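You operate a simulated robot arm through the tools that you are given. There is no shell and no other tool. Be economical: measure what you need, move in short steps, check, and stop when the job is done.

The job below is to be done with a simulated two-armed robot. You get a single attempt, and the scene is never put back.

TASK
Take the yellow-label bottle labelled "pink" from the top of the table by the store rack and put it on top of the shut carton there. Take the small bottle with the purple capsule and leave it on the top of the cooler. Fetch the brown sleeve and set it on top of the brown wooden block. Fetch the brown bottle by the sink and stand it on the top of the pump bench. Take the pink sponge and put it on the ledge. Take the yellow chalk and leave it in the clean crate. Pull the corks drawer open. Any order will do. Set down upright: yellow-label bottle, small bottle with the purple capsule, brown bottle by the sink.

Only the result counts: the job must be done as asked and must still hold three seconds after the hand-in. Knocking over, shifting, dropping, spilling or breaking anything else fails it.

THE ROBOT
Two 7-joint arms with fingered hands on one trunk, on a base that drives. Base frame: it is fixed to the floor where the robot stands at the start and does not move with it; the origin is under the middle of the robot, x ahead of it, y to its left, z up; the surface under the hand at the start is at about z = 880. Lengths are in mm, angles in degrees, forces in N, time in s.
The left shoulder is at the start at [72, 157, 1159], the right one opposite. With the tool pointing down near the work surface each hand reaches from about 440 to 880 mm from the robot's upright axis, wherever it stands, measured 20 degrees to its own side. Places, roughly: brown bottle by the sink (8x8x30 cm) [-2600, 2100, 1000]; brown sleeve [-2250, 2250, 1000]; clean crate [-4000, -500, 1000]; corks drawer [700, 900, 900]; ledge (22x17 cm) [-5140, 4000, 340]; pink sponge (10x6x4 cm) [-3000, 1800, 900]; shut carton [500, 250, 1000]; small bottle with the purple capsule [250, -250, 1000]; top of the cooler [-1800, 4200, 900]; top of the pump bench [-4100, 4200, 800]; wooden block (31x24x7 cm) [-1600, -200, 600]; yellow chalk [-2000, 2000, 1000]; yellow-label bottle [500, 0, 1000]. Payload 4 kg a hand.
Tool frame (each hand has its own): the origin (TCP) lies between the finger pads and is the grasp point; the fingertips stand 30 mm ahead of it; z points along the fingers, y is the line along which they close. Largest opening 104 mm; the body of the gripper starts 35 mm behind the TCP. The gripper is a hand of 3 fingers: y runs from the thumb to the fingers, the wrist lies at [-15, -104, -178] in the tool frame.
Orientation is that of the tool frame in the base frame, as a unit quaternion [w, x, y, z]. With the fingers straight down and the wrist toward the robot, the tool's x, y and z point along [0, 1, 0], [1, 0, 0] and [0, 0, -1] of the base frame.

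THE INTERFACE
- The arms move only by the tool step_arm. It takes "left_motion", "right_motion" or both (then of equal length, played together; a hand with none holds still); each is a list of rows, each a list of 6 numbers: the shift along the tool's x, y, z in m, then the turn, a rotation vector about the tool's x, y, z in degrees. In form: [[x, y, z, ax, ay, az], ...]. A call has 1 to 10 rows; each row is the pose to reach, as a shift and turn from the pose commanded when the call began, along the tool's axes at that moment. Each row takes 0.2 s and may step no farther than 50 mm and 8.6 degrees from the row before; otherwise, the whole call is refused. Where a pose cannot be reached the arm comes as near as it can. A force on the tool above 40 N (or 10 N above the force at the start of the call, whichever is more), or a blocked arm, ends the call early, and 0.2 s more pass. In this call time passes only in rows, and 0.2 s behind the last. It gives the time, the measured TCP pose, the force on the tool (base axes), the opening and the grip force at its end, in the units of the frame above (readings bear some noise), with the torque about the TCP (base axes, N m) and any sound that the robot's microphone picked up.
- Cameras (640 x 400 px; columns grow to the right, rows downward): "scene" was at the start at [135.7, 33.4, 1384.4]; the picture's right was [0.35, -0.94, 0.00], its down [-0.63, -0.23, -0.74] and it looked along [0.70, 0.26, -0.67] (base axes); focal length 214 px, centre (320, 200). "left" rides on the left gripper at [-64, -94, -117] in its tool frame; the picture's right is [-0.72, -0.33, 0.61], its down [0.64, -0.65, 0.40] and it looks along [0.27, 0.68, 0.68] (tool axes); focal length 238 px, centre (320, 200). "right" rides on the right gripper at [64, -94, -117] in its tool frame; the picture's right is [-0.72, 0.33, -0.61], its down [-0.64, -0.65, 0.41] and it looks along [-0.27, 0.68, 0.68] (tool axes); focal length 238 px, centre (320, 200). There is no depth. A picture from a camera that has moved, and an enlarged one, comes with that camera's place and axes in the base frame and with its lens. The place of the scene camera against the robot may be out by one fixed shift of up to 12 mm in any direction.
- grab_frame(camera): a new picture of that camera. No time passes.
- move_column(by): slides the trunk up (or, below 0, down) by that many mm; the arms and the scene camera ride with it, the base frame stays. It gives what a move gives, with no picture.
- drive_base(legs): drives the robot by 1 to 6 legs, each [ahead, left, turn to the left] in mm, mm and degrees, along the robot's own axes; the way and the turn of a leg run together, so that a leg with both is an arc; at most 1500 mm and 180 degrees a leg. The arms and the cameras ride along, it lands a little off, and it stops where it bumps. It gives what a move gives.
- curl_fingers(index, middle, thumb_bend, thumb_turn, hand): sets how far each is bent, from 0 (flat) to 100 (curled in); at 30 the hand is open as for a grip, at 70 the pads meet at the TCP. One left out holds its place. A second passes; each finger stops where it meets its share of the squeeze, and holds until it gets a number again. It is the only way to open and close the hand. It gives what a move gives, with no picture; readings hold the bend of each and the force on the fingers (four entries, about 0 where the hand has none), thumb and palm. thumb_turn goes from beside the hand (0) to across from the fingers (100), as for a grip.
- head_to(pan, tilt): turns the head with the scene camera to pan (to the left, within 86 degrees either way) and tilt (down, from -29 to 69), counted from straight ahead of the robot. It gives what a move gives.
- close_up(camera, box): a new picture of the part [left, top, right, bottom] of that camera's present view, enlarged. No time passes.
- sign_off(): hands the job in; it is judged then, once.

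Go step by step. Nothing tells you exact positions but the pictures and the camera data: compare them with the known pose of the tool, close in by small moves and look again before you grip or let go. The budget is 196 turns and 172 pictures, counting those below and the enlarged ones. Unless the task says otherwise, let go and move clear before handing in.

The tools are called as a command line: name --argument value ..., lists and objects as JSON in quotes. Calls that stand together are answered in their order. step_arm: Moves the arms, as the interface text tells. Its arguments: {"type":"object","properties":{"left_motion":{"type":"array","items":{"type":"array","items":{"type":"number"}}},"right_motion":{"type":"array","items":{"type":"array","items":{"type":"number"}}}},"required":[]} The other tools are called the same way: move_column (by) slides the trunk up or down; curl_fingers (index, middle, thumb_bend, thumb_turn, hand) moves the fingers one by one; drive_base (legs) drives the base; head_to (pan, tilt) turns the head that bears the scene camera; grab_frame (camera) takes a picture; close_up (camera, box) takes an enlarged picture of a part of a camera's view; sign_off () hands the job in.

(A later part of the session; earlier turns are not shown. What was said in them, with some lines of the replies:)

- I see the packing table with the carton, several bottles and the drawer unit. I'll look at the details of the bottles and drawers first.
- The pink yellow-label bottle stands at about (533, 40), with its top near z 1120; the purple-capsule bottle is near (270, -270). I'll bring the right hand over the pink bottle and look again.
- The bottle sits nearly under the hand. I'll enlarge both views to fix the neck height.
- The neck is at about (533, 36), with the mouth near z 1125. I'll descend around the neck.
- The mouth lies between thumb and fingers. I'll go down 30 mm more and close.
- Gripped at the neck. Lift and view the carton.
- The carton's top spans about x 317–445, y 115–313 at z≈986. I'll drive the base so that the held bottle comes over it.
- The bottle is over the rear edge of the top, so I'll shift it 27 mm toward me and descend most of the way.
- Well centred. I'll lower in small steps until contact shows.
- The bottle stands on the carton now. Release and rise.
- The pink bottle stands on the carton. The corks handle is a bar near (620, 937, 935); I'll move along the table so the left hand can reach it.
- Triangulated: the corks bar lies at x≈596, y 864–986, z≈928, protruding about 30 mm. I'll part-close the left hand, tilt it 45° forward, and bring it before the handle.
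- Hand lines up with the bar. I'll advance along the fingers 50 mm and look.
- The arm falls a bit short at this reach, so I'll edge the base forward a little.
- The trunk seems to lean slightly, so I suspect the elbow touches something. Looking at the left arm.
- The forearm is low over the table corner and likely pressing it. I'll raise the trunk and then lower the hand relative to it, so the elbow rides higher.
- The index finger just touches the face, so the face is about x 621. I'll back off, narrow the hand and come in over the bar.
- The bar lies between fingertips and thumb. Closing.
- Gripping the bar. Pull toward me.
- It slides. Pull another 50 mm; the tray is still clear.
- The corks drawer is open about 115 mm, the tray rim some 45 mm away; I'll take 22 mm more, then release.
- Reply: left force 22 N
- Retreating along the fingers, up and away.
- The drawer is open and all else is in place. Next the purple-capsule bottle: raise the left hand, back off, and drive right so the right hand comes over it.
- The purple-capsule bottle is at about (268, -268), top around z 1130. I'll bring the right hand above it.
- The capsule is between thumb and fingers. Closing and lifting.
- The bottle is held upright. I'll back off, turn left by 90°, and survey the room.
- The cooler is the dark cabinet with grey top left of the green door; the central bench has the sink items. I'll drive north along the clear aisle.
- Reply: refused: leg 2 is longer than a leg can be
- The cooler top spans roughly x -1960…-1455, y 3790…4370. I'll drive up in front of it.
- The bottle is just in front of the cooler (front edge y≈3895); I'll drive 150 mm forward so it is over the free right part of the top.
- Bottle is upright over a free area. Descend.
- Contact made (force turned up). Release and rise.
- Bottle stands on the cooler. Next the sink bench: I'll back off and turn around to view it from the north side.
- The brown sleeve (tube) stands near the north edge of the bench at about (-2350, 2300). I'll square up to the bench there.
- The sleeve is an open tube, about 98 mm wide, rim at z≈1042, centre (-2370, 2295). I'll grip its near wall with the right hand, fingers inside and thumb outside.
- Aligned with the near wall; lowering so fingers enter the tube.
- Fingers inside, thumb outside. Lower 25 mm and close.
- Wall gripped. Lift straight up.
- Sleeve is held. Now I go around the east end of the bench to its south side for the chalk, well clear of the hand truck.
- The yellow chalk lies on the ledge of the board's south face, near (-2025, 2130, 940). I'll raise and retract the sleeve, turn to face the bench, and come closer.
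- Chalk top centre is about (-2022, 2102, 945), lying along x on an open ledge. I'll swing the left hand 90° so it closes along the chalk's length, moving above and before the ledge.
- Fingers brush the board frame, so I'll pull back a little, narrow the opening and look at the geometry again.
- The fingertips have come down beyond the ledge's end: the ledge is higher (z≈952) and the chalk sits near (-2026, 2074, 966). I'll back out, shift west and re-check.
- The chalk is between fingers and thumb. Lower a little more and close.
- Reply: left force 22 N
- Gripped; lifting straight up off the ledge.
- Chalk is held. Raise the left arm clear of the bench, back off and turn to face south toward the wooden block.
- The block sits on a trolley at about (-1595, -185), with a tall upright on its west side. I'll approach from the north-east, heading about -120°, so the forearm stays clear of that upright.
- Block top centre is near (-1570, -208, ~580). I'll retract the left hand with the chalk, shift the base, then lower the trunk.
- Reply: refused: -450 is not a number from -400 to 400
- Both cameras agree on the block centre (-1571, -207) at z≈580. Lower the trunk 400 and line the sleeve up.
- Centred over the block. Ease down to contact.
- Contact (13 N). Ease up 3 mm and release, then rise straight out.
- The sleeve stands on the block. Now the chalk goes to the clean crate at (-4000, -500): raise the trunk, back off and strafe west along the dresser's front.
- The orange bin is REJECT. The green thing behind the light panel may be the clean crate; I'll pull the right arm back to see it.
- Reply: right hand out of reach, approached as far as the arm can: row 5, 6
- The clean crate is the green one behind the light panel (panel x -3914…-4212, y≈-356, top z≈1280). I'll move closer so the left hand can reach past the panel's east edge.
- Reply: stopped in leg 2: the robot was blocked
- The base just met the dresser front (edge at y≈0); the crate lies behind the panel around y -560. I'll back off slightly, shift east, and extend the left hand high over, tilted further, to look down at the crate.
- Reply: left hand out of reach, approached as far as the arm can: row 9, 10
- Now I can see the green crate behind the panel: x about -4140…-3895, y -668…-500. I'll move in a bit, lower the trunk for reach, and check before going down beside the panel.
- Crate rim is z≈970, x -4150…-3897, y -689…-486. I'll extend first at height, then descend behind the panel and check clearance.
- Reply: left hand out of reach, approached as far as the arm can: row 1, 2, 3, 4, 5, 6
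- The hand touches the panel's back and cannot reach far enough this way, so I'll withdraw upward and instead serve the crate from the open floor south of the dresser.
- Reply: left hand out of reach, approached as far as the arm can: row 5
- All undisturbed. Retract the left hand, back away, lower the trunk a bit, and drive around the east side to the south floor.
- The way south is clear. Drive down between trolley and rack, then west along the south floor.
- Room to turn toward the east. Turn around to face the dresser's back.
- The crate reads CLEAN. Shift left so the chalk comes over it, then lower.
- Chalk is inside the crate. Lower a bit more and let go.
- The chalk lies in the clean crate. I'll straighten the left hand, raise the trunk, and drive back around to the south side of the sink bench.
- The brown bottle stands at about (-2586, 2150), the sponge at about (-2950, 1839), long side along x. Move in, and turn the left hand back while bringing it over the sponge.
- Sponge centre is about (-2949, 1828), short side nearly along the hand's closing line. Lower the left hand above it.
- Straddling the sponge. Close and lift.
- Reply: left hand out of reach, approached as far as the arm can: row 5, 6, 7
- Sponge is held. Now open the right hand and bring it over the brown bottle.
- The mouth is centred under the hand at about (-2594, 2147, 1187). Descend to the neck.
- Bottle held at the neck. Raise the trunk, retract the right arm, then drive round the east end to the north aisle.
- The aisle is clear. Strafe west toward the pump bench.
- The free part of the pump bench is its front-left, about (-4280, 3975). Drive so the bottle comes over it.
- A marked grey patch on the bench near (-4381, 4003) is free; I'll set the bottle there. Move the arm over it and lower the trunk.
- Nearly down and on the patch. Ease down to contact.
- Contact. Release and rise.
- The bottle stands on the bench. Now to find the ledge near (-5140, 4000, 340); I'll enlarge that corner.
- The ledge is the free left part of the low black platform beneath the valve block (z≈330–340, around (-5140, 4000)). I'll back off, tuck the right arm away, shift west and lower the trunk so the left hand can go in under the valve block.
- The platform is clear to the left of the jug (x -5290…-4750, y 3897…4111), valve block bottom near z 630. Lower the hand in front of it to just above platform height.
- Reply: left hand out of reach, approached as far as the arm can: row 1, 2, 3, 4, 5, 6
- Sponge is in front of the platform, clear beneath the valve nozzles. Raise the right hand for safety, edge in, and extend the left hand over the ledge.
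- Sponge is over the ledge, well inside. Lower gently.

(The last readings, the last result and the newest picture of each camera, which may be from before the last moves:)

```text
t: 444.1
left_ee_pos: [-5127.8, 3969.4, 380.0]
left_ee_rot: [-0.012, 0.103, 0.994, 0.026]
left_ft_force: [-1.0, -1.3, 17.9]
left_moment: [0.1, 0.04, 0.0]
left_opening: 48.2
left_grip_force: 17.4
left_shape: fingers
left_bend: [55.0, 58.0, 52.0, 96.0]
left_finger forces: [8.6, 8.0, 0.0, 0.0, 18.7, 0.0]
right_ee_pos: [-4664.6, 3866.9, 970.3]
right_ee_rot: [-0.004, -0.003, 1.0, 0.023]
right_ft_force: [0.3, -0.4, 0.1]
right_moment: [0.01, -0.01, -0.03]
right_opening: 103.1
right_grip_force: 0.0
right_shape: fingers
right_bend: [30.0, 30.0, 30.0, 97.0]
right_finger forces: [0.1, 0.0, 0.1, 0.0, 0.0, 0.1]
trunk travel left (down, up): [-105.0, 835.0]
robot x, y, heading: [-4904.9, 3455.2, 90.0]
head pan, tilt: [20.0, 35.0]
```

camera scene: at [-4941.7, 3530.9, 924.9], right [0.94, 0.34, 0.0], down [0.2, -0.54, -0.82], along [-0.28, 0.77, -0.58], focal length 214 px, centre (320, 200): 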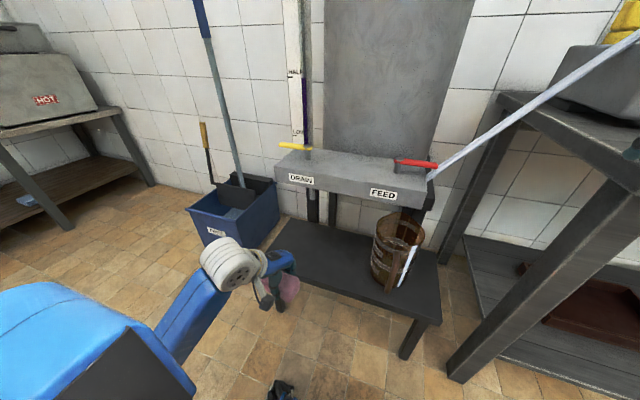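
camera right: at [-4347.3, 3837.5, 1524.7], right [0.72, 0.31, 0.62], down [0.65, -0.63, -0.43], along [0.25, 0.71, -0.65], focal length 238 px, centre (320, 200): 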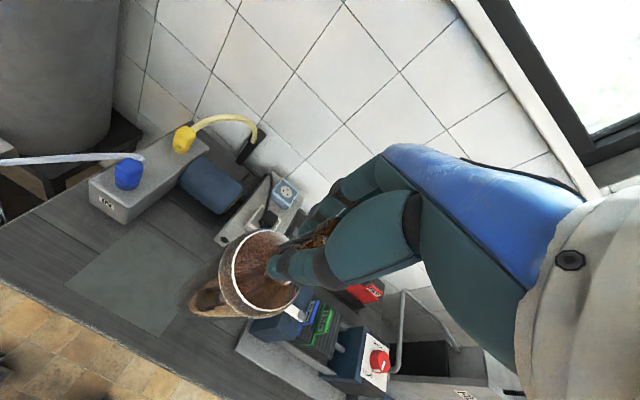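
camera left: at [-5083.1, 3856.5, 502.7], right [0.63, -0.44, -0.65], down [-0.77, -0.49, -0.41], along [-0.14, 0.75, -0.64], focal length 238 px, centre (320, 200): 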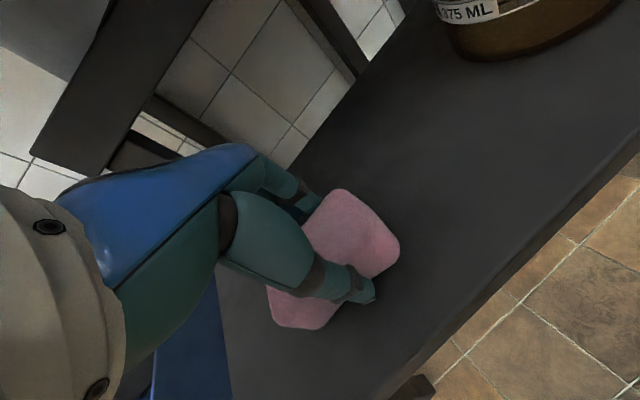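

Contact. Ease up, release, rise to entry height and withdraw.

step_arm --left_motion '[[0, 0, -0.005, 0, 0, 0]]'

curl_fingers --hand "left" --index 34 --middle 34 --thumb_bend 34

step_arm --left_motion '[[0, 0, -0.02, 0, 0, 0], [0, 0, -0.045, 0, 0, 0], [0, 0, -0.062, 0, 0, 0]]'

close_up --camera "left" --box '[180, 120, 480, 360]'

```text
t: 444.5
left_ee_pos: [-5127.7, 3968.6, 381.6]
left_ee_rot: [-0.012, 0.102, 0.995, 0.021]
left_ft_force: [1.5, 1.8, 7.2]
left_moment: [0.25, -0.01, 0.01]
left_opening: 48.1
left_grip_force: 17.1
left_shape: fingers
left_bend: [55.0, 58.0, 52.0, 96.0]
left_finger forces: [10.1, 8.7, 0.0, 0.0, 16.3, 0.0]
right_ee_pos: [-4664.9, 3868.0, 968.4]
right_ee_rot: [-0.003, -0.002, 1.0, 0.022]
right_ft_force: [-0.3, -0.1, 0.6]
right_moment: [-0.03, 0.0, 0.02]
right_opening: 102.9
right_grip_force: 0.1
right_shape: fingers
right_bend: [30.0, 30.0, 30.0, 97.0]
right_finger forces: [0.0, 0.0, 0.0, 0.0, 0.0, 0.1]
trunk travel left (down, up): [-105.0, 835.0]
robot x, y, heading: [-4904.5, 3456.4, 90.1]
head pan, tilt: [20.0, 35.0]
```

```text
t: 445.5
left_ee_pos: [-5128.1, 3969.8, 380.8]
left_ee_rot: [-0.011, 0.102, 0.995, 0.022]
left_ft_force: [1.4, 0.2, -0.5]
left_moment: [0.02, 0.0, 0.02]
left_opening: 92.4
left_grip_force: 0.1
left_shape: fingers
left_bend: [34.0, 34.0, 34.0, 97.0]
left_finger forces: [0.1, 0.1, 0.0, 0.0, 0.1, 0.1]
right_ee_pos: [-4664.9, 3869.7, 967.5]
right_ee_rot: [-0.003, -0.003, 1.0, 0.022]
right_ft_force: [-0.4, -0.2, 0.3]
right_moment: [-0.02, -0.01, 0.01]
right_opening: 102.9
right_grip_force: 0.0
right_shape: fingers
right_bend: [30.0, 30.0, 30.0, 97.0]
right_finger forces: [0.0, 0.0, 0.0, 0.0, 0.1, 0.0]
trunk travel left (down, up): [-105.0, 835.0]
robot x, y, heading: [-4904.8, 3453.8, 89.9]
head pan, tilt: [20.0, 35.0]
```

```text
t: 446.3
left_ee_pos: [-5126.6, 3967.9, 444.5]
left_ee_rot: [-0.011, 0.101, 0.995, 0.021]
left_ft_force: [0.0, 0.6, -1.5]
left_moment: [0.05, -0.01, 0.01]
left_opening: 93.0
left_grip_force: 0.0
left_shape: fingers
left_bend: [34.0, 34.0, 34.0, 97.0]
left_finger forces: [0.1, 0.1, 0.0, 0.1, 0.1, 0.0]
right_ee_pos: [-4665.5, 3869.4, 967.0]
right_ee_rot: [-0.004, -0.004, 1.0, 0.022]
right_ft_force: [-0.4, -0.3, -0.3]
right_moment: [0.02, -0.01, 0.01]
right_opening: 102.9
right_grip_force: 0.0
right_shape: fingers
right_bend: [30.0, 30.0, 30.0, 97.0]
right_finger forces: [0.0, 0.0, 0.0, 0.0, 0.0, 0.1]
trunk travel left (down, up): [-105.0, 835.0]
robot x, y, heading: [-4903.2, 3456.7, 90.1]
head pan, tilt: [20.0, 35.0]
```

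```text
1.67 times, centred on (330, 240) of left
camera zoom: at [-5081.7, 3856.3, 557.5], right [0.63, -0.44, -0.65], down [-0.77, -0.49, -0.41], along [-0.14, 0.75, -0.64], focal length 397 px, centre (303, 133)
```

zoom: 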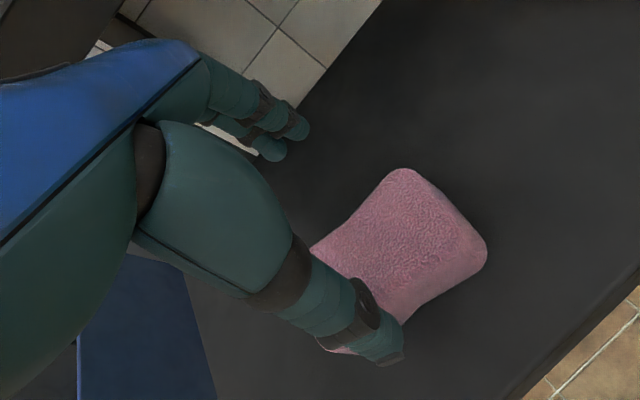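

Sponge lies on the ledge. Withdraw by driving straight back, then check.

drive_base --legs '[[-350, 0, 0]]'

move_column --by 400

head_to --pan 5 --tilt 40

grab_frame --camera "scene"

```text
t: 448.5
left_ee_pos: [-5124.2, 3625.1, 444.2]
left_ee_rot: [-0.011, 0.104, 0.994, 0.022]
left_ft_force: [-0.6, -0.2, 0.9]
left_moment: [0.02, -0.03, 0.02]
left_opening: 92.6
left_grip_force: 0.1
left_shape: fingers
left_bend: [34.0, 34.0, 34.0, 97.0]
left_finger forces: [0.0, 0.0, 0.0, 0.0, 0.1, 0.0]
right_ee_pos: [-4663.6, 3523.0, 968.2]
right_ee_rot: [-0.003, -0.002, 1.0, 0.022]
right_ft_force: [0.5, 0.1, 0.3]
right_moment: [0.01, -0.02, 0.03]
right_opening: 103.2
right_grip_force: 0.1
right_shape: fingers
right_bend: [30.0, 30.0, 30.0, 97.0]
right_finger forces: [0.1, 0.0, 0.1, 0.1, 0.1, 0.0]
trunk travel left (down, up): [-105.0, 835.0]
robot x, y, heading: [-4902.7, 3111.5, 89.8]
head pan, tilt: [20.0, 35.0]
```

```text
t: 452.4
left_ee_pos: [-5125.1, 3625.7, 843.9]
left_ee_rot: [-0.011, 0.104, 0.994, 0.023]
left_ft_force: [0.4, -0.4, 1.0]
left_moment: [-0.03, 0.01, -0.01]
left_opening: 92.7
left_grip_force: 0.0
left_shape: fingers
left_bend: [34.0, 34.0, 34.0, 97.0]
left_finger forces: [0.1, 0.0, 0.0, 0.0, 0.0, 0.0]
right_ee_pos: [-4664.1, 3524.9, 1368.0]
right_ee_rot: [-0.003, -0.001, 1.0, 0.022]
right_ft_force: [0.3, 0.4, -0.2]
right_moment: [-0.01, 0.02, 0.0]
right_opening: 102.9
right_grip_force: 0.0
right_shape: fingers
right_bend: [30.0, 30.0, 30.0, 97.0]
right_finger forces: [0.1, 0.0, 0.0, 0.0, 0.1, 0.1]
trunk travel left (down, up): [-505.0, 435.0]
robot x, y, heading: [-4908.4, 3112.2, 89.7]
head pan, tilt: [20.0, 35.0]
```

```text
t: 453.1
left_ee_pos: [-5125.7, 3623.9, 845.2]
left_ee_rot: [-0.011, 0.104, 0.994, 0.022]
left_ft_force: [0.3, 0.4, 0.1]
left_moment: [-0.01, 0.04, 0.02]
left_opening: 92.9
left_grip_force: 0.0
left_shape: fingers
left_bend: [34.0, 34.0, 34.0, 97.0]
left_finger forces: [0.0, 0.0, 0.0, 0.0, 0.0, 0.0]
right_ee_pos: [-4664.5, 3523.5, 1368.7]
right_ee_rot: [-0.004, -0.001, 1.0, 0.022]
right_ft_force: [-0.1, 0.6, 0.1]
right_moment: [0.02, 0.01, -0.02]
right_opening: 103.1
right_grip_force: 0.0
right_shape: fingers
right_bend: [30.0, 30.0, 30.0, 97.0]
right_finger forces: [0.0, 0.0, 0.1, 0.0, 0.0, 0.0]
trunk travel left (down, up): [-505.0, 435.0]
robot x, y, heading: [-4905.1, 3110.8, 89.6]
head pan, tilt: [5.0, 40.0]
```

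```text
7 pictures are left
camera scene: at [-4907.8, 3250.7, 1317.4], right [1.0, 0.08, 0.0], down [0.05, -0.64, -0.77], along [-0.06, 0.76, -0.64], focal length 214 px, centre (320, 200)
```

scene: 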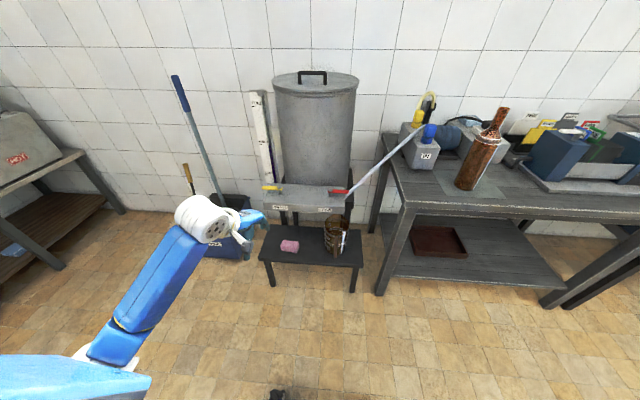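

The sponge lies on the ledge, the brown bottle stands on the pump bench, and both hands are empty and clear. All seven parts of the job are in place, so I'm handing in.

sign_off

```text
The job is handed in.
```

I finished all seven parts and handed the job in. I saw each one in place when I did it, but I didn't go back to re-check the earlier ones before handing in.

- **Yellow-label "pink" bottle:** standing upright on the shut carton.
- **Purple-capsule bottle:** standing upright on the cooler.
- **Brown sleeve:** set on top of the wooden block.
- **Brown bottle:** standing upright on the front-left of the pump bench.
- **Pink sponge:** on the low black platform under the valve block. I took this as the ledge because its position and height match what you gave.
- **Yellow chalk:** in the green crate labelled "CLEAN".
- **Corks drawer:** open about 137 mm. I stopped there because the tray in front would have been in the way.

There were a few light contacts along the way:

- The base bumped the front of the dresser that holds the crate.
- The left hand pressed against the light panel in front of the crate.
- The fingers brushed the blackboard frame while picking up the chalk.

I saw nothing move or tip after the dresser and panel contacts. I didn't check the blackboard specifically.
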